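You operate a simulated robot arm through the tools that you are given. There is no shell and no other tool. Be economical: measure what you need, move in short steps, check, and stop when the job is done.

You are at the controls of a simulated two-armed robot. One attempt, no reset.

Task
Pick up the orange spool with one hand, pass it to the other hand and put it on the bench in front of the steel bath. Set down upright: orange spool.

It is judged by the outcome, as a careful person would: the job done as asked, and still so three seconds after it is handed in. It fails if anything else is knocked over, pushed out of place, dropped, spilled or broken.

Robot
Two 7-joint arms with two-finger grippers on one trunk, on a base that drives. Base frame: it is fixed to the floor where the robot stands at the start and does not move with it; the origin is under the middle of the robot, x ahead of it, y to its left, z up; the surface under the hand at the start is at about z = 0.72. Units: m, degrees, N and s.
The left shoulder is at the start at [0.024, 0.213, 1.081], the right one opposite. With the tool pointing down near the work surface each hand reaches from about 0.1 to 0.76 m from the robot's upright axis, wherever it stands, measured 20 degrees to its own side. Places, roughly: bench in front of the steel bath (47x21 cm) [-3.3, 0.54, 0.72]. Payload 2.2 kg a hand.
The TCP of each hand is the grasp point between the finger pads, 0.019 m short of the fingertips. In the tool frame z runs along the fingers and y along their closing line. The gripper opens to 0.116 m. The gripper's body begins 0.07 m behind the TCP.
Orientation is told as [roll, pitch, yaw] about the base's x, y, z axes, in that order, counted from this pose: with the fingers straight down and closing along the base's y, the tool's x points along the base's -x, its y along +y and its z along -z.

Tools
- The arms move only by the tool servo_tool. It takes "left_motion", "right_motion" or both (then of equal length, played together; a hand with none holds still); each is a list of rows, each a list of 7 numbers: the shift along the tool's x, y, z in m, then the turn, a rotation vector about the tool's x, y, z in rad, then the finger opening in m, from 0 to 0.116. In form: [[x, y, z, ax, ay, az, hand], ...]. A call has 1 to 20 rows; each row shifts and turns the commanded pose from where the row before left it, along the tool's axes as they then stand. Each row takes 0.2 s and may step no farther than 0.05 m and 8.6 degrees from the row before; otherwise, or with a gripper value out of range, the whole call is refused. Where a pose cannot be reached the arm comes as near as it can. A force on the tool above 40 N (or 10 N above the force at the start of the call, whichever is more), or a blocked arm, ends the call early, and 0.2 s more pass. Each finger halts on what it meets, pressing with about 21 N; the grip force reading is that of the motor and also rises with nothing between the fingers. The clock runs only during rows and for 0.2 s after the last one: add rows that do not move to give the fingers time. It gives the time, the measured TCP pose, the force on the tool (base axes), the opening and the grip force at its end, in the units of the frame above (readings bear some noise), with the torque about the TCP (base axes, N m) and any sound that the robot's microphone picked up.
- Cameras (640 x 400 px; columns grow to the right, rows downward): "scene" is now at [0.1268, -0.0292, 1.2509]; the picture's right is [-0.29, -0.96, -0.00], its down [-0.56, 0.17, -0.81] and it looks along [0.78, -0.23, -0.58] (base axes); focal length 248 px, centre (320, 200). "left" rides on the left gripper at [0.069, 0.015, -0.096] in its tool frame; the picture's right is [-0.21, 0.98, 0.00], its down [-0.76, -0.17, -0.63] and it looks along [-0.62, -0.14, 0.77] (tool axes); focal length 251 px, centre (320, 200). "right" rides on the right gripper at [0.069, -0.015, -0.097] in its tool frame; the picture's right is [0.21, 0.98, 0.00], its down [-0.76, 0.17, -0.63] and it looks along [-0.62, 0.14, 0.77] (tool axes); focal length 251 px, centre (320, 200). There is no depth. A picture from a camera that has moved, and an enlarged one, comes with that camera's place and axes in the base frame and with its lens.
- capture(camera): a new picture of that camera. No time passes.
- lift_body(by): slides the trunk up (or, below 0, down) by that many m; the arms and the scene camera ride with it, the base frame stays. It gives what a move gives, with no picture.
- base_move(legs): drives the robot by 1 to 6 legs, each [ahead, left, turn to the left] in m, m and degrees, along the robot's own axes; the way and the turn of a leg run together, so that a leg with both is an arc; at most 1.5 m and 180 degrees a leg. The arms and the cameras ride along, it lands a little off, and it stops where it bumps. It gives what a move gives.
- pan_tilt(pan, tilt): turns the head with the scene camera to pan (to the left, within 80 degrees either way) and tilt (down, from -29 to 69), counted from straight ahead of the robot. It gives what a move gives.
- inspect(camera, box): a new picture of the part [left, top, right, bottom] of that camera's present view, enlarged. No time passes.
- sign_off(): hands the job in; it is judged then, once.

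Work in short steps. Places have to be worked out from the pictures, the camera data and where the tool is seen: move nearer, look again, correct. Check each grasp and each placing, and mend what went wrong. You have 120 turns and 88 pictures in all, those below and enlarged ones among them. Open the grippers and draw the arms clear of the work before you hand the job in, unless the task says otherwise; then end with one line.

The tools are called after "Emit:" as a command line: name --argument value ..., lists and objects as JSON in quotes. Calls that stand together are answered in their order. servo_tool: Moves the arms, as the interface text tells. Its arguments: {"type":"object","properties":{"left_motion":{"type":"array","items":{"type":"array","items":{"type":"number"}}},"right_motion":{"type":"array","items":{"type":"array","items":{"type":"number"}}}},"required":[]} The other tools are called the same way: lift_body (by) slides the trunk up or down; base_move (legs) drives the base; pan_tilt (pan, tilt) turns the head that bears the scene camera; capture (camera) takes a picture; inspect (camera, box) takes an enlarged picture of a part of a camera's view; sign_off () hands the job in.

At the start:

```text
t: 0.0
left_ee_pos: [0.5445, 0.0417, 0.9635]
left_ee_rot: [-0.1, -0.1, 0.0]
left_ft_force: [0.2, -0.8, 0.3]
left_ft_torque: [0.01, 0.0, -0.02]
left_grip_width: 0.116
left_grip_force: 0.1
right_ee_pos: [0.4474, -0.4274, 0.9792]
right_ee_rot: [0.0, 0.1, 0.0]
right_ft_force: [0.2, -0.4, 0.7]
right_ft_torque: [-0.04, -0.02, -0.01]
right_grip_width: 0.1163
right_grip_force: 0.0
trunk travel left (down, up): [-0.225, 0.265]
robot x, y, heading: [0.0006, -0.0001, 0.2]
head pan, tilt: [-16.9, 35.4]
```

scene: 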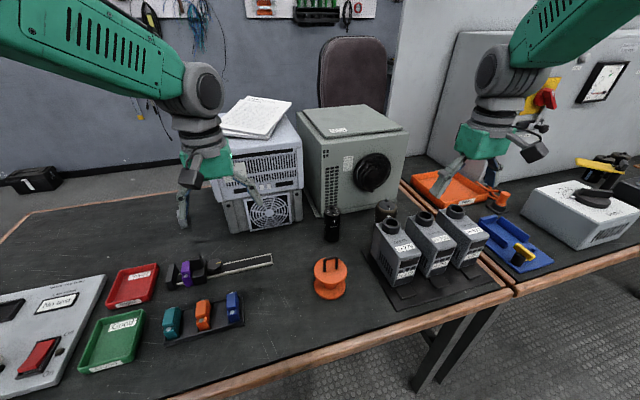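
right: 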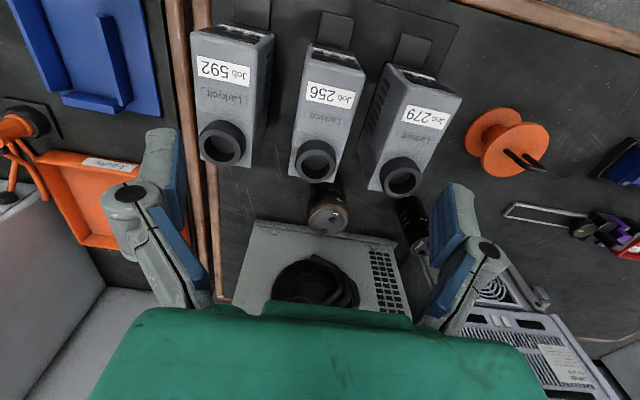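
left: 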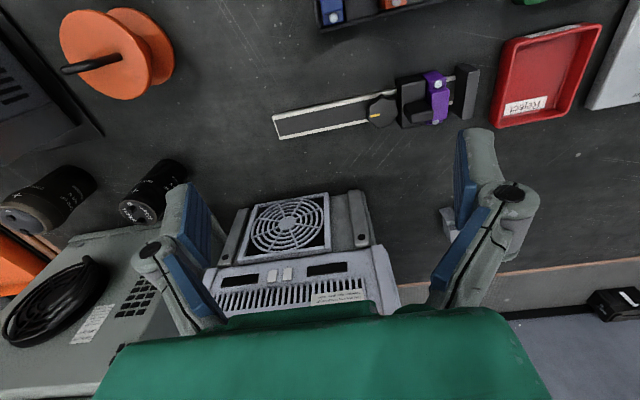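

The spool appears at scene pixel (330,278), roughly (0.49,-0.16). I look at it enlarged to judge its size and shape.

Emit:
inspect --camera "scene" --box '[270, 230, 390, 305]'

Emit:
inspect --camera "right" --box '[430, 80, 590, 180]'

```text
5.33 times, centred on (330, 268) of scene
camera zoom: at [0.1268, -0.0292, 1.2509], right [-0.29, -0.96, 0.0], down [-0.56, 0.17, -0.81], along [0.78, -0.23, -0.58], focal length 1323 px, centre (267, -160)
```

zoom: 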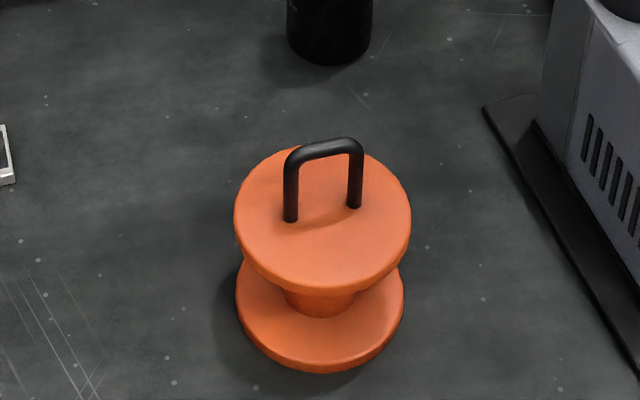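

```text
4.00 times, centred on (510, 130) of right
camera zoom: at [0.3778, -0.4447, 1.0765], right [-0.21, 0.98, 0.0], down [0.76, 0.17, 0.63], along [0.62, 0.14, -0.78], focal length 1006 px, centre (-440, 480)
```

zoom: 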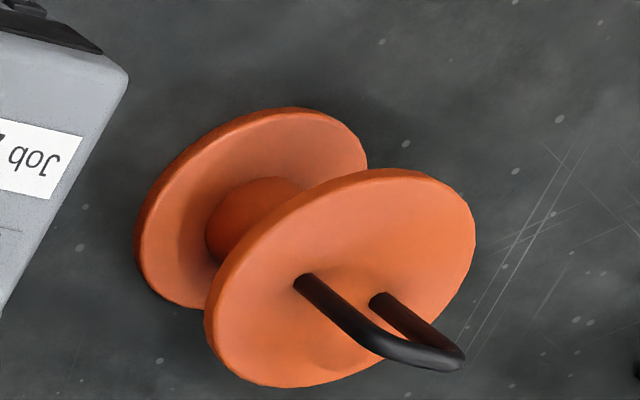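

Both views place the spool axis at about (0.482,-0.161), with the top flange at z≈0.785 (diameter ≈0.077) and the handle in the y-z plane up to z≈0.83. The right hand will grip the top flange from the front, tilted, so the left hand can take the handle from above. First I move the left hand aside and bring the right hand to a pregrasp.

Emit:
servo_tool --right_motion '[[0.0084, 0.0334, 0.0099, 0, 0, 0, 0.116], [0.0084, 0.0334, 0.0099, 0, 0, 0, 0.116], [0.0084, 0.0334, 0.0099, 0, 0, 0, 0.116], [0.0084, 0.0334, 0.0099, 0, 0, 0, 0.116], [0.0084, 0.0334, 0.0099, 0, 0, 0, 0.116], [0.0084, 0.0334, 0.0099, 0, 0, 0, 0.116], [0.0084, 0.0334, 0.0099, 0, 0, 0, 0.116], [0.0084, 0.0334, 0.0099, 0, 0, 0, 0.116], [0, 0, 0, 0, -0.137, 0, 0.116], [0, 0, 0, 0, -0.137, 0, 0.116], [0, 0, 0, 0, -0.137, 0, 0.116], [0, 0, 0, 0, -0.137, 0, 0.116], [0, 0, 0, 0, -0.137, 0, 0.116], [0, 0, 0, 0, -0.137, 0, 0.116], [0, 0, 0, 0, -0.137, 0, 0.116]]' --left_motion '[[0.02, 0.04, -0.01, 0, 0, 0, 0.116], [0.02, 0.04, -0.01, 0, 0, 0, 0.116], [0.02, 0.04, -0.01, 0, 0, 0, 0.116], [0.02, 0.04, -0.01, 0, 0, 0, 0.116], [0.02, 0.04, -0.01, 0, 0, 0, 0.116], [0.02, 0.04, -0.01, 0, 0, 0, 0.116], [0, 0, 0, 0, 0, 0, 0.116], [0, 0, 0, 0, 0, 0, 0.116], [0, 0, 0, 0, 0, 0, 0.116], [0, 0, 0, 0, 0, 0, 0.116], [0, 0, 0, 0, 0, 0, 0.116], [0, 0, 0, 0, 0, 0, 0.116], [0, 0, 0, 0, 0, 0, 0.116], [0, 0, 0, 0, 0, 0, 0.116], [0, 0, 0, 0, 0, 0, 0.116]]'

```text
t: 3.2
left_ee_pos: [0.4238, 0.2837, 1.0245]
left_ee_rot: [-0.1, 0.0, 0.0]
left_ft_force: [-0.4, 0.1, -0.6]
left_ft_torque: [0.0, 0.02, 0.01]
left_grip_width: 0.116
left_grip_force: 0.0
right_ee_pos: [0.4228, -0.1368, 0.914]
right_ee_rot: [5.2, -56.3, -6.0]
right_ft_force: [0.6, 0.4, -0.6]
right_ft_torque: [0.01, 0.0, 0.02]
right_grip_width: 0.1159
right_grip_force: 0.1
right hand out of reach, approached as far as the arm can: row 13, 14, 15
trunk travel left (down, up): [-0.225, 0.265]
robot x, y, heading: [-0.001, 0.0003, 0.3]
head pan, tilt: [-16.9, 35.4]
```

The tilted pose is just out of reach that close to the body. I back the base up 0.12 m so the arm works farther out.

Emit:
base_move --legs '[[-0.12, 0, 0]]'

Emit:
capture --camera "right"

Emit:
capture --camera "scene"

```text
t: 4.4
left_ee_pos: [0.303, 0.286, 1.0233]
left_ee_rot: [-0.3, -0.2, 0.0]
left_ft_force: [-1.0, 0.7, -0.1]
left_ft_torque: [0.01, -0.03, -0.04]
left_grip_width: 0.1159
left_grip_force: 0.2
right_ee_pos: [0.2998, -0.137, 0.9109]
right_ee_rot: [5.1, -55.6, -6.2]
right_ft_force: [-0.8, -0.8, 0.4]
right_ft_torque: [-0.01, -0.01, -0.03]
right_grip_width: 0.1159
right_grip_force: 0.0
trunk travel left (down, up): [-0.225, 0.265]
robot x, y, heading: [-0.117, 0.0022, 0.1]
head pan, tilt: [-16.9, 35.4]
```

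```text
82 pictures are left
camera right: at [0.1817, -0.1488, 0.9068], right [-0.09, 0.99, -0.13], down [-0.09, 0.12, 0.99], along [0.99, 0.1, 0.08], focal length 251 px, centre (320, 200)
```

right: 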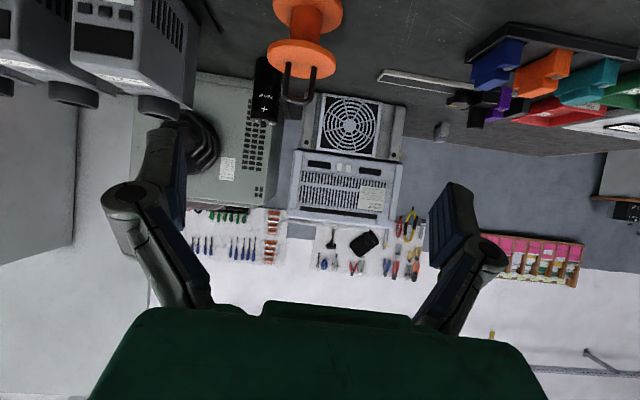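

```text
81 pictures are left
camera scene: at [0.0075, -0.0118, 1.2499], right [-0.16, -0.99, 0.0], down [-0.59, 0.09, -0.81], along [0.79, -0.13, -0.59], focal length 248 px, centre (320, 200)
```

scene: 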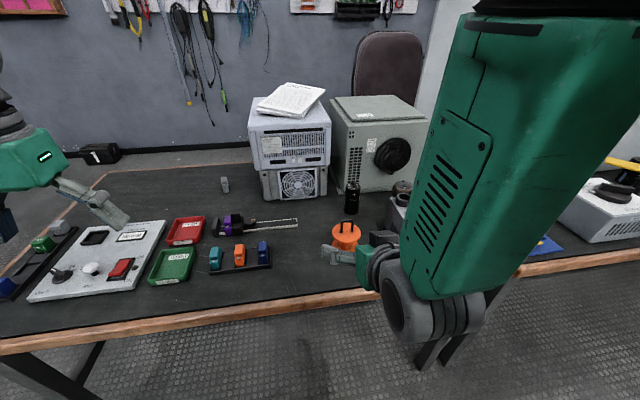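

The spool is still in place at about (0.475,-0.161). I advance the right hand to just short of it and check its pose.

Emit:
servo_tool --right_motion '[[-0.008, 0, 0.025, 0, 0, 0, 0.116], [-0.008, 0, 0.025, 0, 0, 0, 0.116], [-0.008, 0, 0.025, 0, 0, 0, 0.116], [-0.008, 0, 0.025, 0, 0, 0, 0.116], [0, 0, 0, 0, 0, 0, 0.116]]'

Emit:
capture --camera "right"

```text
t: 5.6
left_ee_pos: [0.2999, 0.2839, 1.0251]
left_ee_rot: [-0.2, -0.4, 0.0]
left_ft_force: [0.0, 0.0, 0.1]
left_ft_torque: [-0.01, 0.01, 0.02]
left_grip_width: 0.1157
left_grip_force: 0.0
right_ee_pos: [0.3985, -0.139, 0.8821]
right_ee_rot: [5.0, -55.6, -6.1]
right_ft_force: [0.0, -0.3, 0.4]
right_ft_torque: [0.02, 0.0, -0.02]
right_grip_width: 0.1158
right_grip_force: 0.0
trunk travel left (down, up): [-0.225, 0.265]
robot x, y, heading: [-0.119, -0.0003, 0.2]
head pan, tilt: [-16.9, 35.4]
```

```text
80 pictures are left
camera right: at [0.2789, -0.1499, 0.8782], right [-0.09, 0.99, -0.13], down [-0.09, 0.12, 0.99], along [0.99, 0.1, 0.08], focal length 251 px, centre (320, 200)
```

right: 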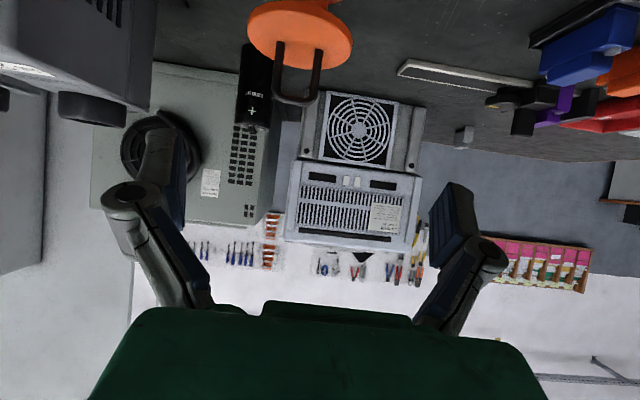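

The right hand is almost level, with a 3.4° roll about its own axis. I remove that and lower it to line up with the spool's y and with the line of approach.

Emit:
servo_tool --right_motion '[[0.01, -0.0073, 0.0075, 0, 0, -0.02, 0.116], [0.01, -0.0073, 0.0075, 0, 0, -0.02, 0.116], [0.01, -0.0073, 0.0075, 0, 0, -0.02, 0.116], [0, 0, 0, 0, 0, 0, 0.116]]'

Emit:
capture --camera "right"

Emit:
capture --camera "scene"

```text
t: 6.6
left_ee_pos: [0.3012, 0.286, 1.0251]
left_ee_rot: [-0.2, -0.3, 0.0]
left_ft_force: [-1.4, 1.0, -0.1]
left_ft_torque: [-0.01, -0.02, 0.0]
left_grip_width: 0.1162
left_grip_force: 0.1
right_ee_pos: [0.4018, -0.1609, 0.8422]
right_ee_rot: [0.1, -55.8, -0.1]
right_ft_force: [-0.1, -0.2, -0.9]
right_ft_torque: [0.02, -0.02, 0.01]
right_grip_width: 0.1157
right_grip_force: 0.0
trunk travel left (down, up): [-0.225, 0.265]
robot x, y, heading: [-0.1212, -0.0027, 0.2]
head pan, tilt: [-16.9, 35.4]
```

```text
79 pictures are left
camera right: at [0.2826, -0.176, 0.8395], right [-0.12, 0.98, -0.18], down [-0.1, 0.17, 0.98], along [0.99, 0.13, 0.08], focal length 251 px, centre (320, 200)
```

right: 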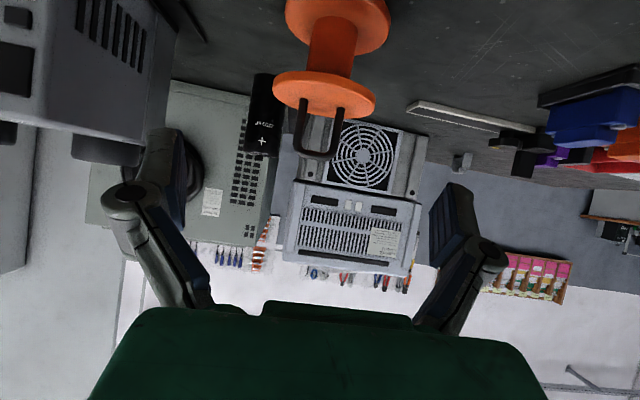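

```text
78 pictures are left
camera scene: at [0.0058, -0.0245, 1.2512], right [-0.29, -0.96, 0.0], down [-0.56, 0.17, -0.81], along [0.78, -0.24, -0.58], focal length 248 px, centre (320, 200)
```

scene: 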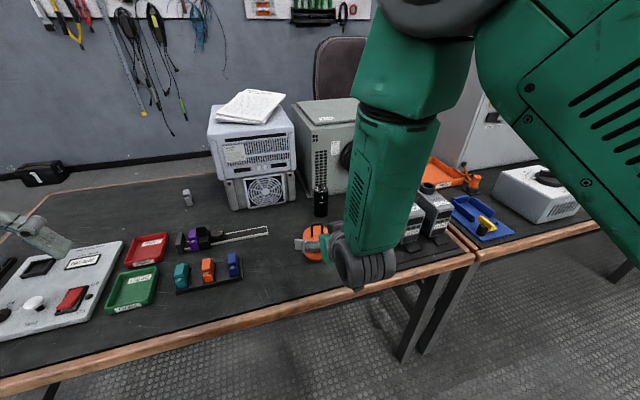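

The flange centre measures about (0.478,-0.161,0.778) and the hand is level and centred on it. I move in, fingers open.

Emit:
servo_tool --right_motion '[[0.0042, 0, 0.02, 0, 0, 0, 0.116], [0.0042, 0, 0.02, 0, 0, 0, 0.116], [0.0042, 0, 0.02, 0, 0, 0, 0.116], [0, 0, 0.02, 0, 0, 0, 0.116], [0, 0, 0.02, 0, 0, 0, 0.116], [0, 0, 0, 0, 0, 0, 0.116]]'

Emit:
capture --camera "right"

Emit:
inspect --camera "scene" --box '[250, 190, 410, 290]'

```text
t: 8.0
left_ee_pos: [0.2998, 0.285, 1.0254]
left_ee_rot: [-0.2, -0.3, 0.0]
left_ft_force: [-0.8, -0.9, 0.0]
left_ft_torque: [-0.06, 0.01, 0.01]
left_grip_width: 0.1161
left_grip_force: 0.0
right_ee_pos: [0.4768, -0.1602, 0.7761]
right_ee_rot: [0.1, -55.9, -0.1]
right_ft_force: [-0.3, -0.5, -0.3]
right_ft_torque: [0.0, 0.0, 0.03]
right_grip_width: 0.1159
right_grip_force: 0.1
trunk travel left (down, up): [-0.225, 0.265]
robot x, y, heading: [-0.12, 0.0045, 0.2]
head pan, tilt: [-16.9, 35.4]
```

```text
77 pictures are left
camera right: at [0.3584, -0.1766, 0.7734], right [-0.12, 0.98, -0.18], down [-0.1, 0.17, 0.98], along [0.99, 0.14, 0.08], focal length 251 px, centre (320, 200)
```

right: 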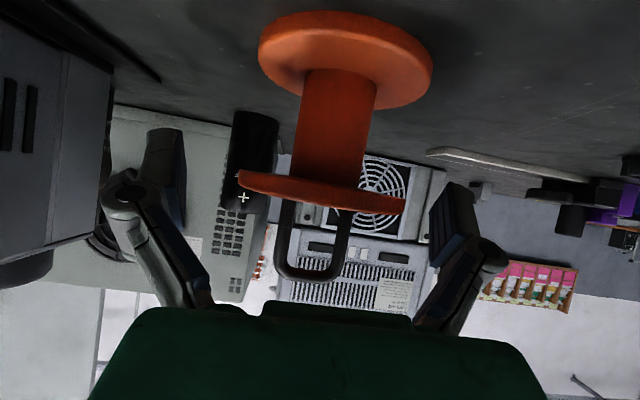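

```text
4.00 times, centred on (330, 240) of scene
camera zoom: at [0.0062, -0.0245, 1.2511], right [-0.29, -0.96, 0.0], down [-0.56, 0.17, -0.81], along [0.78, -0.24, -0.58], focal length 992 px, centre (280, 40)
```

zoom: 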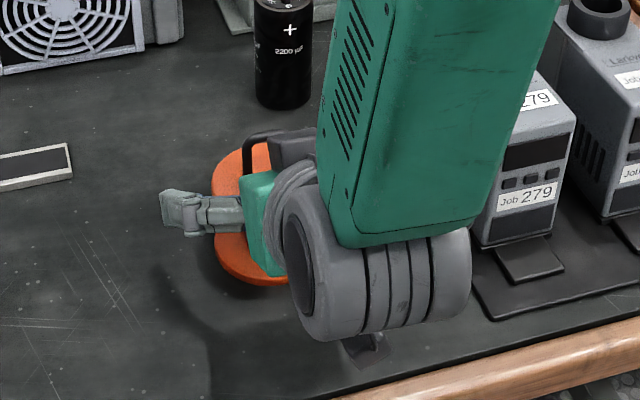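

The flange is centred between the fingers at z≈0.778. I back off 8 mm to leave the other hand more room, then close.

Emit:
servo_tool --right_motion '[[0, 0, -0.008, 0, 0, 0, 0.116], [0, 0, 0, 0, 0, 0, 0.09], [0, 0, 0, 0, 0, 0, 0.07], [0, 0, 0, 0, 0, 0, 0.06], [0, 0, 0, 0, 0, 0, 0.06]]'

Emit:
capture --camera "right"

```text
t: 9.2
left_ee_pos: [0.3009, 0.2839, 1.0253]
left_ee_rot: [-0.2, -0.3, 0.0]
left_ft_force: [0.0, -0.1, -0.4]
left_ft_torque: [0.05, 0.01, 0.03]
left_grip_width: 0.1165
left_grip_force: 0.0
right_ee_pos: [0.4703, -0.1615, 0.7805]
right_ee_rot: [0.0, -55.8, 0.0]
right_ft_force: [-0.3, 2.5, 1.2]
right_ft_torque: [0.04, 0.0, 0.0]
right_grip_width: 0.0756
right_grip_force: 21.3
trunk travel left (down, up): [-0.225, 0.265]
robot x, y, heading: [-0.1217, 0.0038, -0.0]
head pan, tilt: [-16.9, 35.4]
```

```text
75 pictures are left
camera right: at [0.3516, -0.1759, 0.7776], right [-0.12, 0.98, -0.18], down [-0.1, 0.17, 0.98], along [0.99, 0.14, 0.08], focal length 251 px, centre (320, 200)
```

right: 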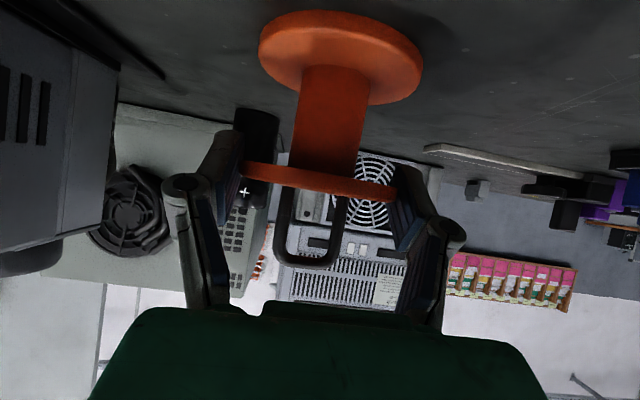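

The flange is gripped at 0.0756 m with 21 N. I lift straight up a little and check it.

Emit:
servo_tool --right_motion '[[-0.0165, 0, -0.0112, 0, 0, 0, 0.06], [-0.0165, 0, -0.0112, 0, 0, 0, 0.06], [-0.0165, 0, -0.0112, 0, 0, 0, 0.06], [-0.0165, 0, -0.0112, 0, 0, 0, 0.06]]'

Emit:
capture --camera "right"

```text
t: 10.2
left_ee_pos: [0.3008, 0.2856, 1.026]
left_ee_rot: [-0.2, -0.3, 0.0]
left_ft_force: [-0.1, 0.3, -0.6]
left_ft_torque: [-0.01, 0.02, 0.0]
left_grip_width: 0.1159
left_grip_force: 0.1
right_ee_pos: [0.4726, -0.1604, 0.8615]
right_ee_rot: [0.1, -55.8, -0.1]
right_ft_force: [-0.7, -0.7, -1.7]
right_ft_torque: [0.0, -0.01, -0.04]
right_grip_width: 0.0756
right_grip_force: 20.4
trunk travel left (down, up): [-0.225, 0.265]
robot x, y, heading: [-0.1223, 0.0013, 0.1]
head pan, tilt: [-16.9, 35.4]
```

```text
74 pictures are left
camera right: at [0.3524, -0.1763, 0.858], right [-0.12, 0.98, -0.18], down [-0.1, 0.17, 0.98], along [0.99, 0.13, 0.08], focal length 251 px, centre (320, 200)
```

right: 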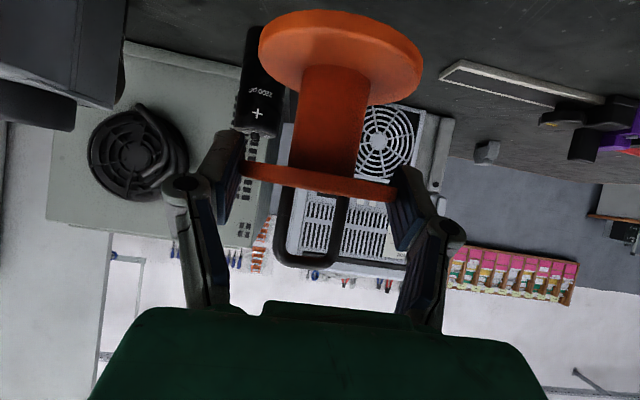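

The spool came up cleanly. I raise it to a handover place, and turn the left hand (yaw -90°) up and nearer but still clear.

Emit:
servo_tool --right_motion '[[-0.0145, 0.022, -0.0098, 0, 0, 0, 0.06], [-0.0145, 0.022, -0.0098, 0, 0, 0, 0.06], [-0.0145, 0.022, -0.0098, 0, 0, 0, 0.06], [-0.0145, 0.022, -0.0098, 0, 0, 0, 0.06], [0, 0.022, 0, 0, 0, 0, 0.06], [0, 0, 0, 0, 0, 0, 0.06], [0, 0, 0, 0, 0, 0, 0.06], [0, 0, 0, 0, 0, 0, 0.06], [0, 0, 0, 0, 0, 0, 0.06], [0, 0, 0, 0, 0, 0, 0.06], [0, 0, 0, 0, 0, 0, 0.06], [0, 0, 0, 0, 0, 0, 0.06], [0, 0, 0, 0, 0, 0, 0.06], [0, 0, 0, 0, 0, 0, 0.06], [0, 0, 0, 0, 0, 0, 0.06], [0, 0, 0, 0, 0, 0, 0.06]]' --left_motion '[[-0.03, -0.015, -0.018, 0, 0, 0, 0.08], [-0.03, -0.015, -0.018, 0, 0, 0, 0.06], [-0.03, -0.015, -0.018, 0, 0, 0, 0.05], [-0.03, -0.015, -0.018, 0, 0, 0, 0.05], [-0.03, -0.015, -0.018, 0, 0, 0, 0.05], [0, 0, 0, 0, 0, 0.1428, 0.05], [0, 0, 0, 0, 0, 0.1428, 0.05], [0, 0, 0, 0, 0, 0.1428, 0.05], [0, 0, 0, 0, 0, 0.1428, 0.05], [0, 0, 0, 0, 0, 0.1428, 0.05], [0, 0, 0, 0, 0, 0.1428, 0.05], [0, 0, 0, 0, 0, 0.1428, 0.05], [0, 0, 0, 0, 0, 0.1428, 0.05], [0, 0, 0, 0, 0, 0.1428, 0.05], [0, 0, 0, 0, 0, 0.1428, 0.05], [0, 0, 0, 0, 0, 0.1428, 0.05]]'

Emit:
capture --camera "scene"

Emit:
capture --camera "left"

```text
t: 11.4
left_ee_pos: [0.4409, 0.2111, 1.113]
left_ee_rot: [-0.2, -0.5, 0.1]
left_ft_force: [-0.2, 0.1, -0.1]
left_ft_torque: [-0.04, 0.01, 0.01]
left_grip_width: 0.0498
left_grip_force: 0.0
right_ee_pos: [0.4543, -0.0814, 0.863]
right_ee_rot: [4.1, -47.5, -6.7]
right_ft_force: [-0.4, 0.1, -0.9]
right_ft_torque: [-0.02, 0.04, 0.0]
right_grip_width: 0.0754
right_grip_force: 20.9
trunk travel left (down, up): [-0.225, 0.265]
robot x, y, heading: [-0.1172, -0.001, 0.0]
head pan, tilt: [-16.9, 35.4]
stopped in row 5 (right hand): the arm was blocked; the commanded pose is now the measured one
```

```text
73 pictures are left
camera scene: at [0.0082, -0.0248, 1.2509], right [-0.29, -0.96, 0.0], down [-0.56, 0.17, -0.81], along [0.78, -0.24, -0.58], focal length 248 px, centre (320, 200)
```

scene: 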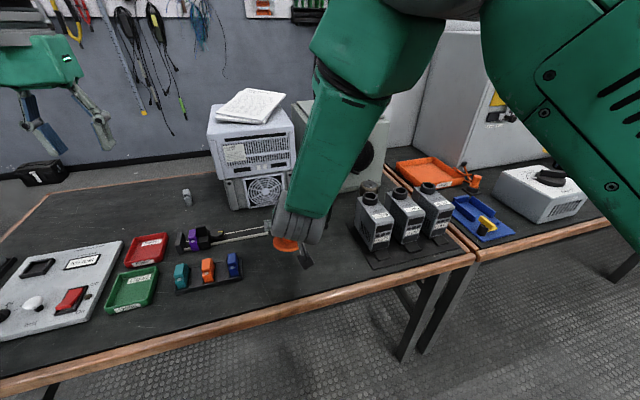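

```text
72 pictures are left
camera left: at [0.3699, 0.2263, 1.2091], right [0.21, 0.98, 0.0], down [0.75, -0.16, 0.64], along [0.62, -0.14, -0.77], focal length 251 px, centre (320, 200)
```

left: 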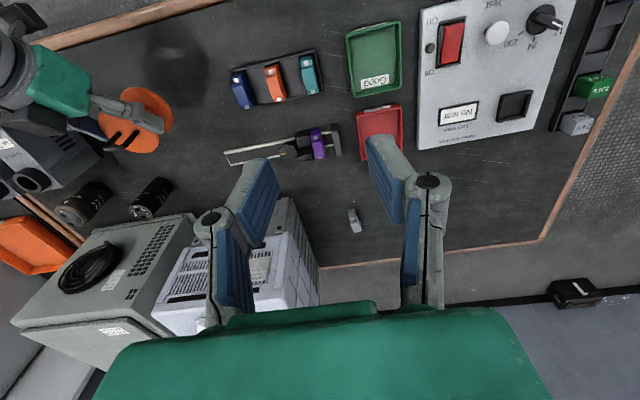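

The right arm hit a joint limit when moved inward and up, and the spool tilted 8°. I move it a bit farther out and right, and restore the level pose; the left stays put.

Emit:
servo_tool --right_motion '[[-0.0094, -0.0075, 0.0066, -0.004, -0.036, -0.02, 0.06], [-0.0094, -0.0075, 0.0066, -0.004, -0.036, -0.02, 0.06], [-0.0094, -0.0075, 0.0066, -0.004, -0.036, -0.02, 0.06], [-0.0094, -0.0075, 0.0066, -0.004, -0.036, -0.02, 0.06], [0, 0, 0, 0, 0, 0, 0.06]]'

Emit:
capture --camera "right"

```text
t: 12.6
left_ee_pos: [0.439, 0.2094, 1.1134]
left_ee_rot: [-0.1, -0.3, -0.1]
left_ft_force: [-0.2, -0.1, 0.3]
left_ft_torque: [0.02, -0.03, -0.03]
left_grip_width: 0.0502
left_grip_force: 0.1
right_ee_pos: [0.4969, -0.1107, 0.8767]
right_ee_rot: [-0.8, -56.3, 0.9]
right_ft_force: [0.2, 1.2, -0.7]
right_ft_torque: [0.02, 0.02, -0.01]
right_grip_width: 0.0755
right_grip_force: 20.9
trunk travel left (down, up): [-0.225, 0.265]
robot x, y, heading: [-0.119, 0.0022, 0.2]
head pan, tilt: [-16.9, 35.4]
```

```text
71 pictures are left
camera right: at [0.3791, -0.1267, 0.8735], right [-0.12, 0.97, -0.19], down [-0.11, 0.17, 0.98], along [0.99, 0.14, 0.08], focal length 251 px, centre (320, 200)
```

right: 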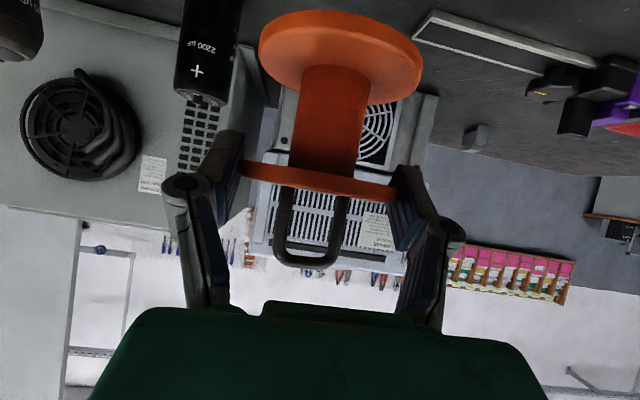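

The spool is level again and firmly held; the handle top should be about (0.503,-0.111,0.921). Now I turn the left hand to yaw -90°.

Emit:
servo_tool --left_motion '[[0, 0, 0, 0, 0, 0.1428, 0.06], [0, 0, 0, 0, 0, 0.1428, 0.06], [0, 0, 0, 0, 0, 0.1428, 0.06], [0, 0, 0, 0, 0, 0.1428, 0.06], [0, 0, 0, 0, 0, 0.1428, 0.06], [0, 0, 0, 0, 0, 0.1428, 0.06], [0, 0, 0, 0, 0, 0.1428, 0.06], [0, 0, 0, 0, 0, 0.1428, 0.06], [0, 0, 0, 0, 0, 0.1428, 0.06], [0, 0, 0, 0, 0, 0.1428, 0.06], [0, 0, 0, 0, 0, 0.1428, 0.06]]'

Emit:
capture --camera "left"

```text
t: 15.0
left_ee_pos: [0.4398, 0.2112, 1.1121]
left_ee_rot: [0.5, -0.2, -90.1]
left_ft_force: [-0.3, -0.2, -0.2]
left_ft_torque: [0.0, 0.0, 0.0]
left_grip_width: 0.0601
left_grip_force: 0.1
right_ee_pos: [0.498, -0.1114, 0.8762]
right_ee_rot: [-0.8, -56.3, 1.0]
right_ft_force: [0.4, -0.3, -1.2]
right_ft_torque: [0.0, -0.03, 0.0]
right_grip_width: 0.0754
right_grip_force: 21.3
trunk travel left (down, up): [-0.225, 0.265]
robot x, y, heading: [-0.1208, 0.0004, 0.0]
head pan, tilt: [-16.9, 35.4]
```

```text
70 pictures are left
camera left: at [0.4543, 0.2803, 1.2093], right [0.98, -0.22, 0.01], down [-0.17, -0.75, 0.63], along [-0.13, -0.62, -0.77], focal length 251 px, centre (320, 200)
```

left: 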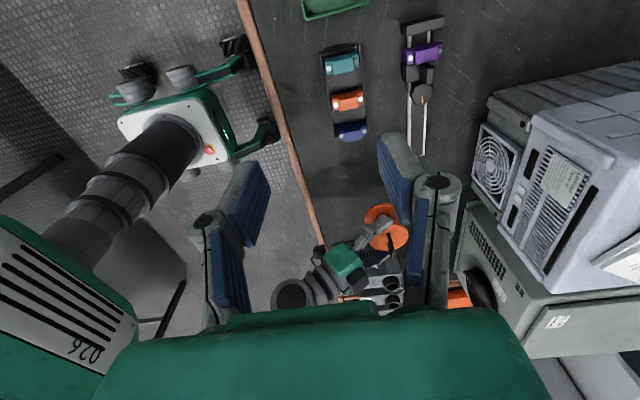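

The spool and right hand appear below-right in the left view. I bring the left hand partway towards the handle and then look at clearances.

Emit:
servo_tool --left_motion '[[-0.036, 0.013, 0.011, 0, 0, 0, 0.06], [-0.036, 0.013, 0.011, 0, 0, 0, 0.06], [-0.036, 0.013, 0.011, 0, 0, 0, 0.06], [-0.036, 0.013, 0.011, 0, 0, 0, 0.06], [-0.036, 0.013, 0.011, 0, 0, 0, 0.06], [0, 0, 0, 0, 0, 0, 0.06]]'

Emit:
capture --camera "left"

Emit:
capture --camera "scene"

```text
t: 16.4
left_ee_pos: [0.5044, 0.029, 1.0593]
left_ee_rot: [0.5, 0.0, -90.0]
left_ft_force: [-0.5, 0.2, 0.0]
left_ft_torque: [0.0, 0.01, 0.01]
left_grip_width: 0.0597
left_grip_force: 0.2
right_ee_pos: [0.4969, -0.1126, 0.8781]
right_ee_rot: [-0.6, -56.3, 0.8]
right_ft_force: [0.8, 0.3, -1.3]
right_ft_torque: [0.02, 0.04, 0.0]
right_grip_width: 0.0753
right_grip_force: 21.3
trunk travel left (down, up): [-0.225, 0.265]
robot x, y, heading: [-0.1202, 0.0009, -0.1]
head pan, tilt: [-16.9, 35.4]
```

```text
69 pictures are left
camera left: at [0.519, 0.0981, 1.1568], right [0.98, -0.21, 0.01], down [-0.17, -0.76, 0.63], along [-0.13, -0.62, -0.77], focal length 251 px, centre (320, 200)
```

left: 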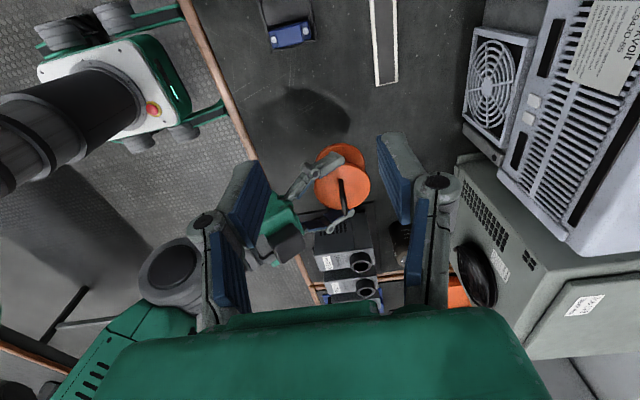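

```text
68 pictures are left
camera scene: at [0.0073, -0.027, 1.251], right [-0.29, -0.96, 0.0], down [-0.56, 0.17, -0.81], along [0.78, -0.24, -0.58], focal length 248 px, centre (320, 200)
```

scene: 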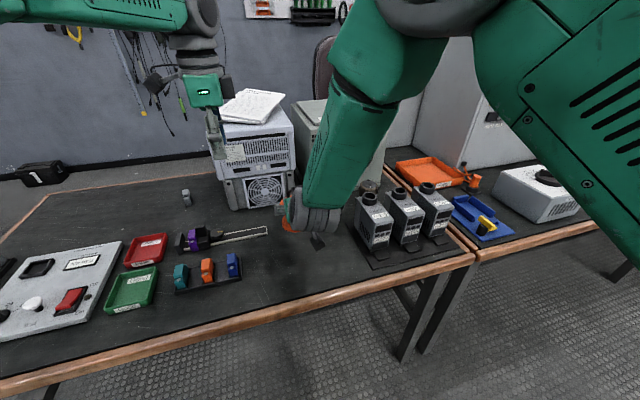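

I enlarge the left view to locate the handle and the box on the right gripper.

Emit:
inspect --camera "left" --box '[240, 130, 400, 280]'

```text
2.67 times, centred on (320, 205) of left
camera zoom: at [0.519, 0.0981, 1.1568], right [0.98, -0.21, 0.01], down [-0.17, -0.76, 0.63], along [-0.13, -0.62, -0.77], focal length 670 px, centre (320, 187)
```

zoom: 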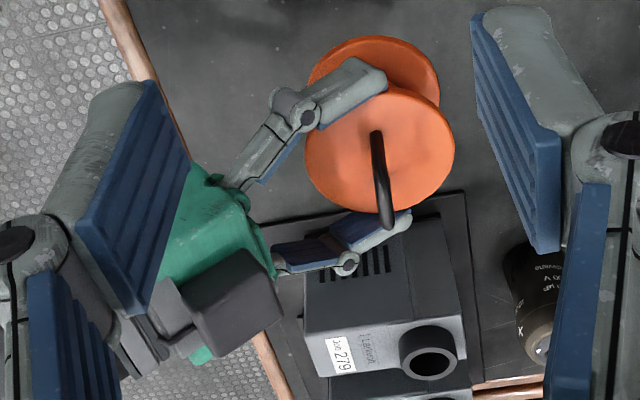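

The handle is at about (0.505,-0.111) with its top near z=0.92. The dark box on the right gripper (around (0.437,-0.112,0.963)) would crowd a vertical left hand. So I lean the left hand 30° to its own side and line up 10 cm back along that line.

Emit:
servo_tool --left_motion '[[0, 0, 0, 0, -0.131, 0, 0.06], [0, 0, 0, 0, -0.131, 0, 0.06], [0, 0, 0, 0, -0.131, 0, 0.06], [0, 0, 0, 0, -0.131, 0, 0.06], [-0.014, 0, 0.031, 0, 0, 0, 0.06], [-0.014, 0, 0.031, 0, 0, 0, 0.06], [-0.014, 0, 0.031, 0, 0, 0, 0.06], [0, 0, 0, 0, 0, 0, 0.06]]'

Emit:
capture --camera "left"

Emit:
capture --camera "scene"

```text
t: 18.2
left_ee_pos: [0.505, -0.0531, 0.9997]
left_ee_rot: [0.6, -30.2, -90.3]
left_ft_force: [0.2, -0.2, -0.2]
left_ft_torque: [0.0, 0.02, 0.0]
left_grip_width: 0.0601
left_grip_force: 0.0
right_ee_pos: [0.4978, -0.1101, 0.8774]
right_ee_rot: [-0.7, -56.4, 0.8]
right_ft_force: [-0.5, 0.4, -0.2]
right_ft_torque: [-0.04, -0.01, -0.01]
right_grip_width: 0.0754
right_grip_force: 20.5
trunk travel left (down, up): [-0.225, 0.265]
robot x, y, heading: [-0.1204, 0.0001, -0.1]
head pan, tilt: [-16.9, 35.4]
```

```text
66 pictures are left
camera left: at [0.52, 0.0552, 1.0498], right [0.98, -0.18, 0.12], down [-0.17, -0.34, 0.93], along [-0.13, -0.92, -0.36], focal length 251 px, centre (320, 200)
```

left: 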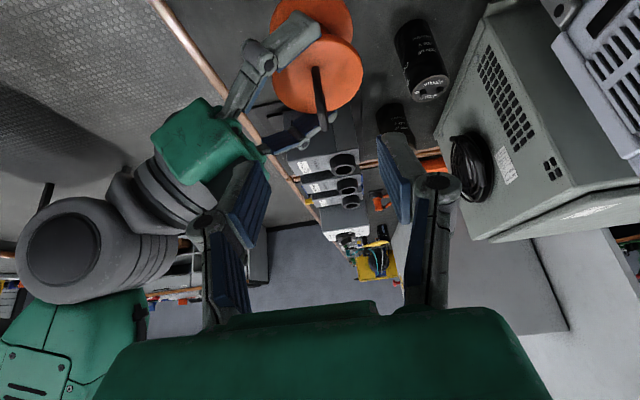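

```text
65 pictures are left
camera scene: at [0.0078, -0.0255, 1.2509], right [-0.29, -0.96, 0.0], down [-0.56, 0.17, -0.81], along [0.78, -0.24, -0.58], focal length 248 px, centre (320, 200)
```

scene: 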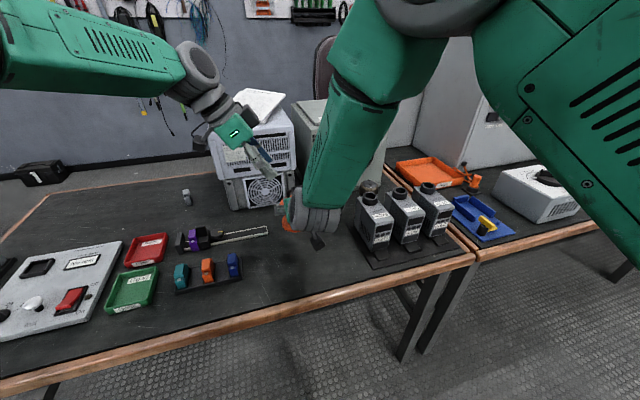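

Handle x≈0.506 and the left hand's centre line is at x=0.505, so it is aligned. I advance 7.5 cm along the tool and look again.

Emit:
servo_tool --left_motion '[[0, 0.001, 0.025, 0, 0, 0, 0.06], [0, 0, 0.025, 0, 0, 0, 0.06], [0, 0, 0.025, 0, 0, 0, 0.06], [0, 0, 0, 0, 0, 0, 0.06]]'

Emit:
capture --camera "left"

Emit:
capture --camera "right"

```text
t: 19.2
left_ee_pos: [0.5067, -0.0907, 0.9353]
left_ee_rot: [0.6, -30.2, -90.3]
left_ft_force: [-0.3, 0.0, 0.0]
left_ft_torque: [0.01, -0.02, 0.01]
left_grip_width: 0.06
left_grip_force: 0.1
right_ee_pos: [0.4983, -0.1121, 0.8774]
right_ee_rot: [-0.8, -56.2, 0.9]
right_ft_force: [0.1, 0.3, -0.5]
right_ft_torque: [0.0, 0.02, -0.01]
right_grip_width: 0.0754
right_grip_force: 21.0
trunk travel left (down, up): [-0.225, 0.265]
robot x, y, heading: [-0.1198, 0.0012, 0.1]
head pan, tilt: [-16.9, 35.4]
```

```text
64 pictures are left
camera left: at [0.5215, 0.0167, 0.9846], right [0.98, -0.19, 0.12], down [-0.17, -0.34, 0.93], along [-0.13, -0.92, -0.36], focal length 251 px, centre (320, 200)
```

left: 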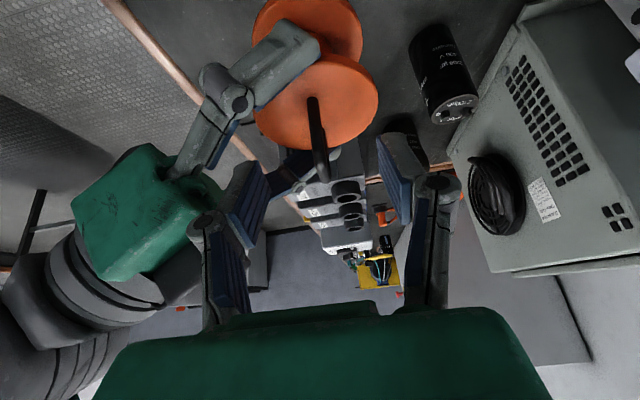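

```text
63 pictures are left
camera right: at [0.379, -0.1275, 0.8735], right [-0.12, 0.97, -0.18], down [-0.11, 0.17, 0.98], along [0.99, 0.14, 0.08], focal length 251 px, centre (320, 200)
```

right: 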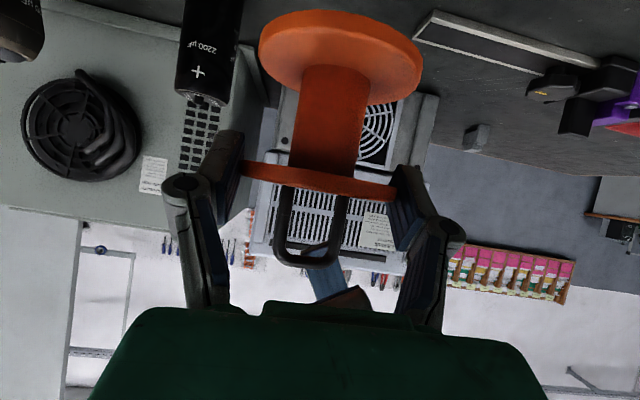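

The handle lies between the left fingers. I advance another 27 mm, then look before closing.

Emit:
servo_tool --left_motion '[[0, 0, 0.014, 0, 0, 0, 0.06], [0, 0, 0.013, 0, 0, 0, 0.05], [0, 0, 0, 0, 0, 0, 0.04], [0, 0, 0, 0, 0, 0, 0.04]]'

Emit:
capture --camera "right"

Emit:
inspect --camera "left" --box '[200, 60, 440, 300]'

```text
t: 20.2
left_ee_pos: [0.5064, -0.1054, 0.9124]
left_ee_rot: [0.5, -30.2, -90.3]
left_ft_force: [0.0, -0.5, -0.1]
left_ft_torque: [-0.04, -0.02, 0.0]
left_grip_width: 0.0402
left_grip_force: 0.2
right_ee_pos: [0.4985, -0.1121, 0.8769]
right_ee_rot: [-0.8, -56.2, 1.0]
right_ft_force: [-0.2, 0.0, -1.4]
right_ft_torque: [0.03, 0.03, 0.01]
right_grip_width: 0.0753
right_grip_force: 21.0
trunk travel left (down, up): [-0.225, 0.265]
robot x, y, heading: [-0.1159, 0.0024, -0.2]
head pan, tilt: [-16.9, 35.4]
```

```text
62 pictures are left
camera right: at [0.3794, -0.1277, 0.8733], right [-0.12, 0.97, -0.18], down [-0.11, 0.17, 0.98], along [0.99, 0.14, 0.08], focal length 251 px, centre (320, 200)
```

right: 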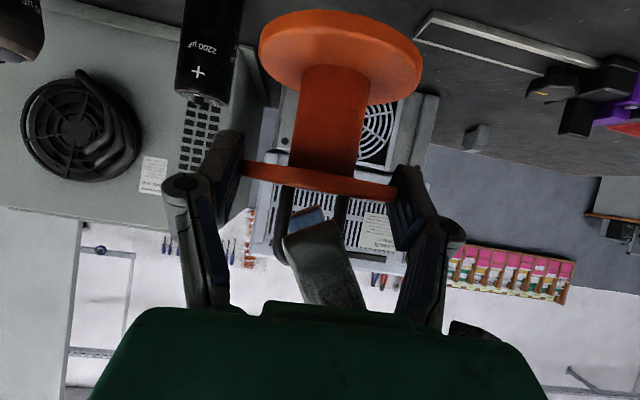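

```text
1.67 times, centred on (320, 180) of left
camera zoom: at [0.5225, 0.0025, 0.9615], right [0.98, -0.18, 0.12], down [-0.17, -0.34, 0.93], along [-0.13, -0.92, -0.36], focal length 419 px, centre (320, 233)
```

zoom: 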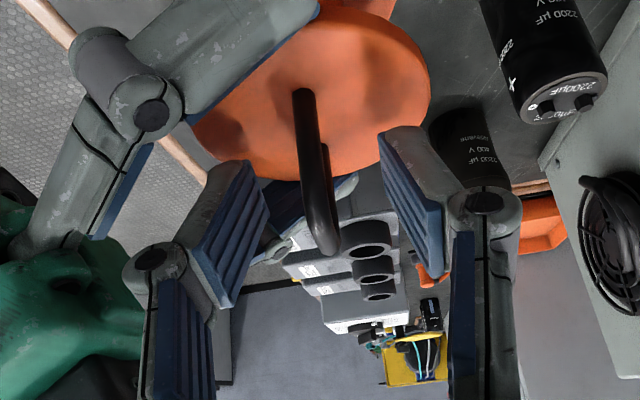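

The left pads flank the handle well. I close the left hand on it.

Emit:
servo_tool --left_motion '[[0, 0, 0, 0, 0, 0, 0.025], [0, 0, 0, 0, 0, 0, 0.015], [0, 0, 0, 0, 0, 0, 0.008], [0, 0, 0, 0, 0, 0, 0.0], [0, 0, 0, 0, 0, 0, 0.0], [0, 0, 0, 0, 0, 0, 0.0]]'

Emit:
inspect --camera "left" --box '[200, 60, 440, 300]'

Emit:
capture --camera "right"

```text
t: 21.6
left_ee_pos: [0.5069, -0.1061, 0.9112]
left_ee_rot: [0.5, -30.2, -90.3]
left_ft_force: [-5.3, 0.5, 0.3]
left_ft_torque: [-0.02, 0.07, -0.13]
left_grip_width: 0.0086
left_grip_force: 21.3
right_ee_pos: [0.4992, -0.1107, 0.877]
right_ee_rot: [-0.7, -56.4, 1.0]
right_ft_force: [5.7, -0.1, -2.3]
right_ft_torque: [0.02, 0.18, 0.05]
right_grip_width: 0.0758
right_grip_force: 21.1
trunk travel left (down, up): [-0.225, 0.265]
robot x, y, heading: [-0.1207, 0.0002, -0.0]
head pan, tilt: [-16.9, 35.4]
```

```text
1.67 times, centred on (320, 180) of left
camera zoom: at [0.5222, 0.0024, 0.9615], right [0.98, -0.19, 0.12], down [-0.17, -0.34, 0.93], along [-0.13, -0.92, -0.36], focal length 419 px, centre (320, 233)
```

zoom: 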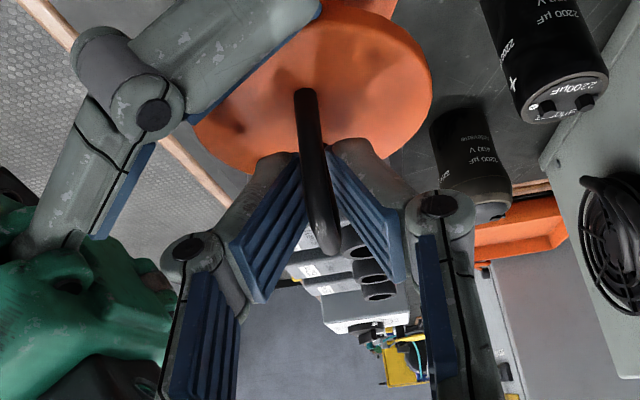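

```text
59 pictures are left
camera right: at [0.3795, -0.1277, 0.8734], right [-0.12, 0.97, -0.18], down [-0.11, 0.17, 0.98], along [0.99, 0.14, 0.08], focal length 251 px, centre (320, 200)
```

right: 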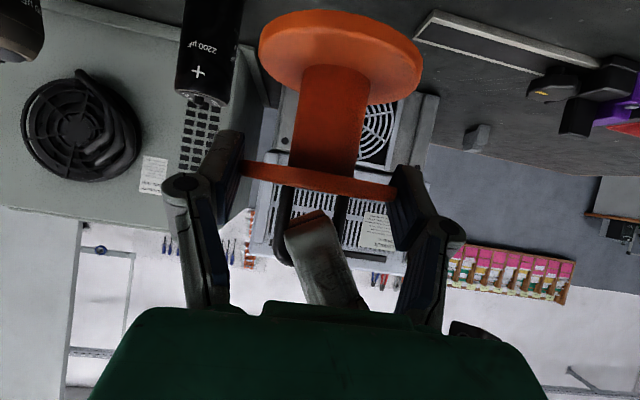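

The left hand grips the handle (8.6 mm, 21 N) with little cross force. I open the right hand slowly and check that the spool stays.

Emit:
servo_tool --right_motion '[[0, 0, 0, 0, 0, 0, 0.08], [0, 0, 0, 0, 0, 0, 0.09], [0, 0, 0, 0, 0, 0, 0.1], [0, 0, 0, 0, 0, 0, 0.11], [0, 0, 0, 0, 0, 0, 0.11]]' --left_motion '[[0, 0, 0, 0, 0, 0, 0], [0, 0, 0, 0, 0, 0, 0], [0, 0, 0, 0, 0, 0, 0], [0, 0, 0, 0, 0, 0, 0], [0, 0, 0, 0, 0, 0, 0]]'

Emit:
capture --camera "right"

```text
t: 22.8
left_ee_pos: [0.5074, -0.1062, 0.9116]
left_ee_rot: [0.6, -30.2, -90.4]
left_ft_force: [0.5, -0.3, -1.3]
left_ft_torque: [0.02, 0.01, -0.02]
left_grip_width: 0.0087
left_grip_force: 21.1
right_ee_pos: [0.4987, -0.1116, 0.876]
right_ee_rot: [-0.7, -56.3, 0.8]
right_ft_force: [-0.1, -0.9, -0.6]
right_ft_torque: [0.01, 0.01, 0.01]
right_grip_width: 0.1101
right_grip_force: 0.0
trunk travel left (down, up): [-0.225, 0.265]
robot x, y, heading: [-0.1182, 0.0006, 0.1]
head pan, tilt: [-16.9, 35.4]
```

```text
58 pictures are left
camera right: at [0.3793, -0.1276, 0.8733], right [-0.12, 0.97, -0.18], down [-0.11, 0.17, 0.98], along [0.99, 0.14, 0.08], focal length 251 px, centre (320, 200)
```

right: 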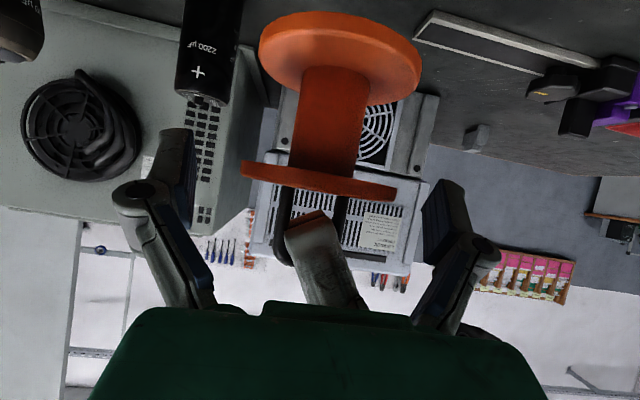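

The left hand alone holds the spool, still upright. I lift it straight up (slightly forward) out of the right fingers, then to the left.

Emit:
servo_tool --left_motion '[[-0.015, 0.006, -0.026, 0, 0, 0, 0], [-0.015, 0.006, -0.026, 0, 0, 0, 0], [-0.015, 0.006, -0.026, 0, 0, 0, 0], [-0.015, 0.006, -0.026, 0, 0, 0, 0], [-0.015, 0.006, -0.026, 0, 0, 0, 0], [0.026, 0, -0.015, 0, 0, 0, 0], [0.026, 0, -0.015, 0, 0, 0, 0], [0.026, 0, -0.015, 0, 0, 0, 0], [0.026, 0, -0.015, 0, 0, 0, 0], [0.026, 0, -0.015, 0, 0, 0, 0], [0.026, 0, -0.015, 0, 0, 0, 0], [0.026, 0, -0.015, 0, 0, 0, 0]]'

Emit:
capture --camera "scene"

Emit:
capture --camera "left"

```text
t: 25.4
left_ee_pos: [0.5259, 0.1148, 1.06]
left_ee_rot: [0.6, -30.3, -90.2]
left_ft_force: [0.0, 0.1, -1.1]
left_ft_torque: [0.01, 0.0, 0.02]
left_grip_width: 0.0086
left_grip_force: 21.0
left hand out of reach, approached as far as the arm can: row 5
right_ee_pos: [0.4975, -0.1092, 0.8785]
right_ee_rot: [-1.0, -56.3, 1.1]
right_ft_force: [0.3, 1.3, -0.3]
right_ft_torque: [-0.01, -0.01, -0.04]
right_grip_width: 0.1098
right_grip_force: 0.0
trunk travel left (down, up): [-0.225, 0.265]
robot x, y, heading: [-0.1208, 0.0002, 0.1]
head pan, tilt: [-16.9, 35.4]
```

```text
57 pictures are left
camera scene: at [0.0079, -0.0228, 1.251], right [-0.29, -0.96, 0.0], down [-0.56, 0.17, -0.81], along [0.78, -0.24, -0.58], focal length 248 px, centre (320, 200)
```

scene: 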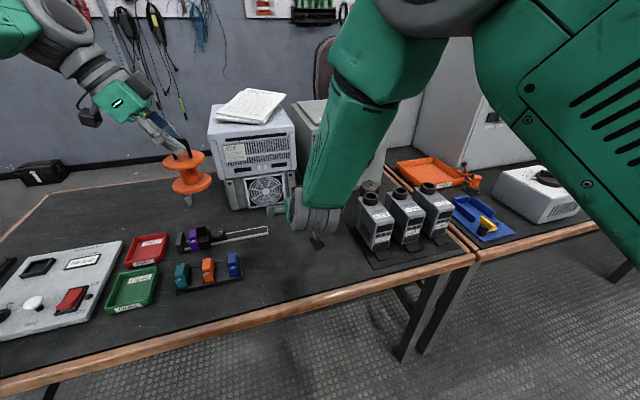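

```text
56 pictures are left
camera left: at [0.5411, 0.2228, 1.1083], right [0.98, -0.19, 0.12], down [-0.17, -0.33, 0.93], along [-0.13, -0.92, -0.36], focal length 251 px, centre (320, 200)
```

left: 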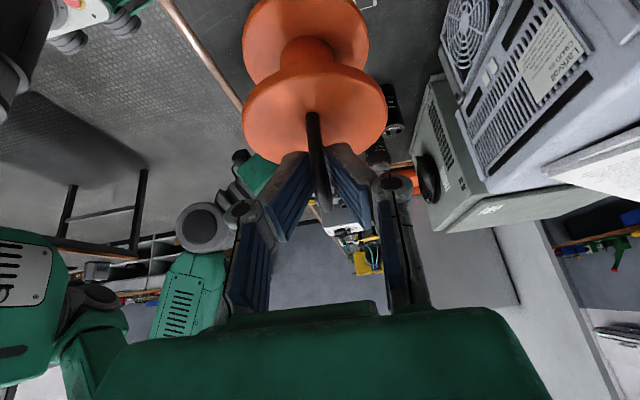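

The spool hangs upright from the left hand. I bring the right hand back to vertical and up, out of the way.

Emit:
servo_tool --right_motion '[[0, 0, 0, 0, 0.137, 0, 0.11], [0, 0, 0, 0, 0.137, 0, 0.11], [0, 0, 0, 0, 0.137, 0, 0.11], [0, 0, 0, 0, 0.137, 0, 0.11], [0, 0, 0, 0, 0.137, 0, 0.11], [0, 0, 0, 0, 0.137, 0, 0.11], [0, 0, 0, 0, 0.137, 0, 0.11], [0.01, -0.02, -0.03, 0, 0, 0, 0.08], [0.01, -0.02, -0.03, 0, 0, 0, 0.06], [0.01, -0.02, -0.03, 0, 0, 0, 0.05], [0.01, -0.02, -0.03, 0, 0, 0, 0.05], [0.01, -0.02, -0.03, 0, 0, 0, 0.05]]'

Emit:
pan_tilt --pan 80 --tilt 20

Emit:
capture --camera "scene"

```text
t: 28.0
left_ee_pos: [0.5252, 0.1111, 1.0608]
left_ee_rot: [0.6, -30.2, -90.3]
left_ft_force: [0.3, -0.4, -0.8]
left_ft_torque: [0.06, -0.04, -0.03]
left_grip_width: 0.0086
left_grip_force: 21.2
right_ee_pos: [0.4229, -0.2109, 1.0194]
right_ee_rot: [-2.3, -13.4, -1.0]
right_ft_force: [-0.1, 0.6, 0.7]
right_ft_torque: [-0.01, -0.01, 0.01]
right_grip_width: 0.0503
right_grip_force: 0.0
right hand out of reach, approached as far as the arm can: row 3, 4
trunk travel left (down, up): [-0.225, 0.265]
robot x, y, heading: [-0.1195, -0.0009, -0.2]
head pan, tilt: [-16.9, 35.4]
```

```text
t: 29.8
left_ee_pos: [0.5265, 0.1114, 1.0596]
left_ee_rot: [0.6, -30.1, -90.2]
left_ft_force: [0.3, -0.9, -0.3]
left_ft_torque: [0.01, 0.0, -0.03]
left_grip_width: 0.0088
left_grip_force: 21.7
right_ee_pos: [0.4253, -0.2107, 1.0196]
right_ee_rot: [-2.2, -13.6, -0.9]
right_ft_force: [0.1, -0.5, -0.2]
right_ft_torque: [0.03, 0.02, 0.01]
right_grip_width: 0.0501
right_grip_force: 0.0
trunk travel left (down, up): [-0.225, 0.265]
robot x, y, heading: [-0.1197, -0.0007, -0.2]
head pan, tilt: [80.0, 20.0]
```

```text
55 pictures are left
camera scene: at [-0.0596, 0.0907, 1.2757], right [0.98, -0.17, -0.01], down [-0.06, -0.34, -0.94], along [0.16, 0.93, -0.34], focal length 248 px, centre (320, 200)
```

scene: 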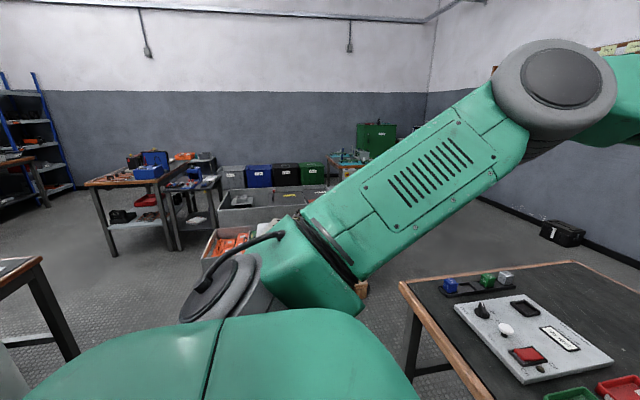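

There is a bench with a corner near (-1.0,1.15) to the left-rear. I look to the right side too.

Emit:
pan_tilt --pan -80 --tilt 20

Emit:
capture --camera "scene"

```text
t: 32.2
left_ee_pos: [0.5254, 0.1102, 1.0596]
left_ee_rot: [0.6, -30.2, -90.3]
left_ft_force: [0.0, -0.1, -1.8]
left_ft_torque: [0.01, 0.0, -0.02]
left_grip_width: 0.0085
left_grip_force: 20.8
right_ee_pos: [0.4259, -0.211, 1.0194]
right_ee_rot: [-2.3, -13.4, -1.0]
right_ft_force: [0.0, -0.3, 0.0]
right_ft_torque: [-0.01, 0.02, -0.04]
right_grip_width: 0.0499
right_grip_force: 0.0
trunk travel left (down, up): [-0.225, 0.265]
robot x, y, heading: [-0.1201, -0.0032, 0.1]
head pan, tilt: [-80.0, 20.0]
```

```text
54 pictures are left
camera scene: at [-0.0597, -0.0929, 1.2756], right [-0.98, -0.17, 0.0], down [-0.06, 0.34, -0.94], along [0.16, -0.93, -0.34], focal length 248 px, centre (320, 200)
```

scene: 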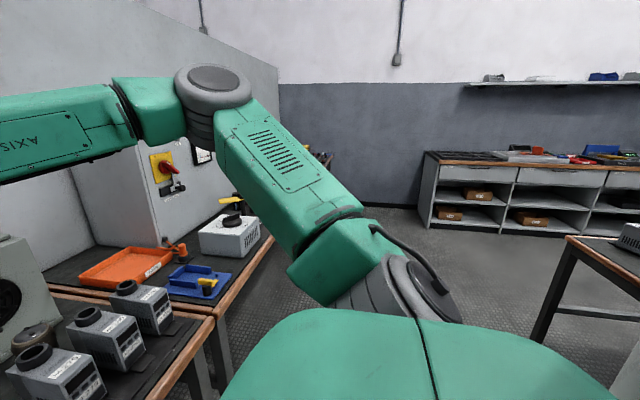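

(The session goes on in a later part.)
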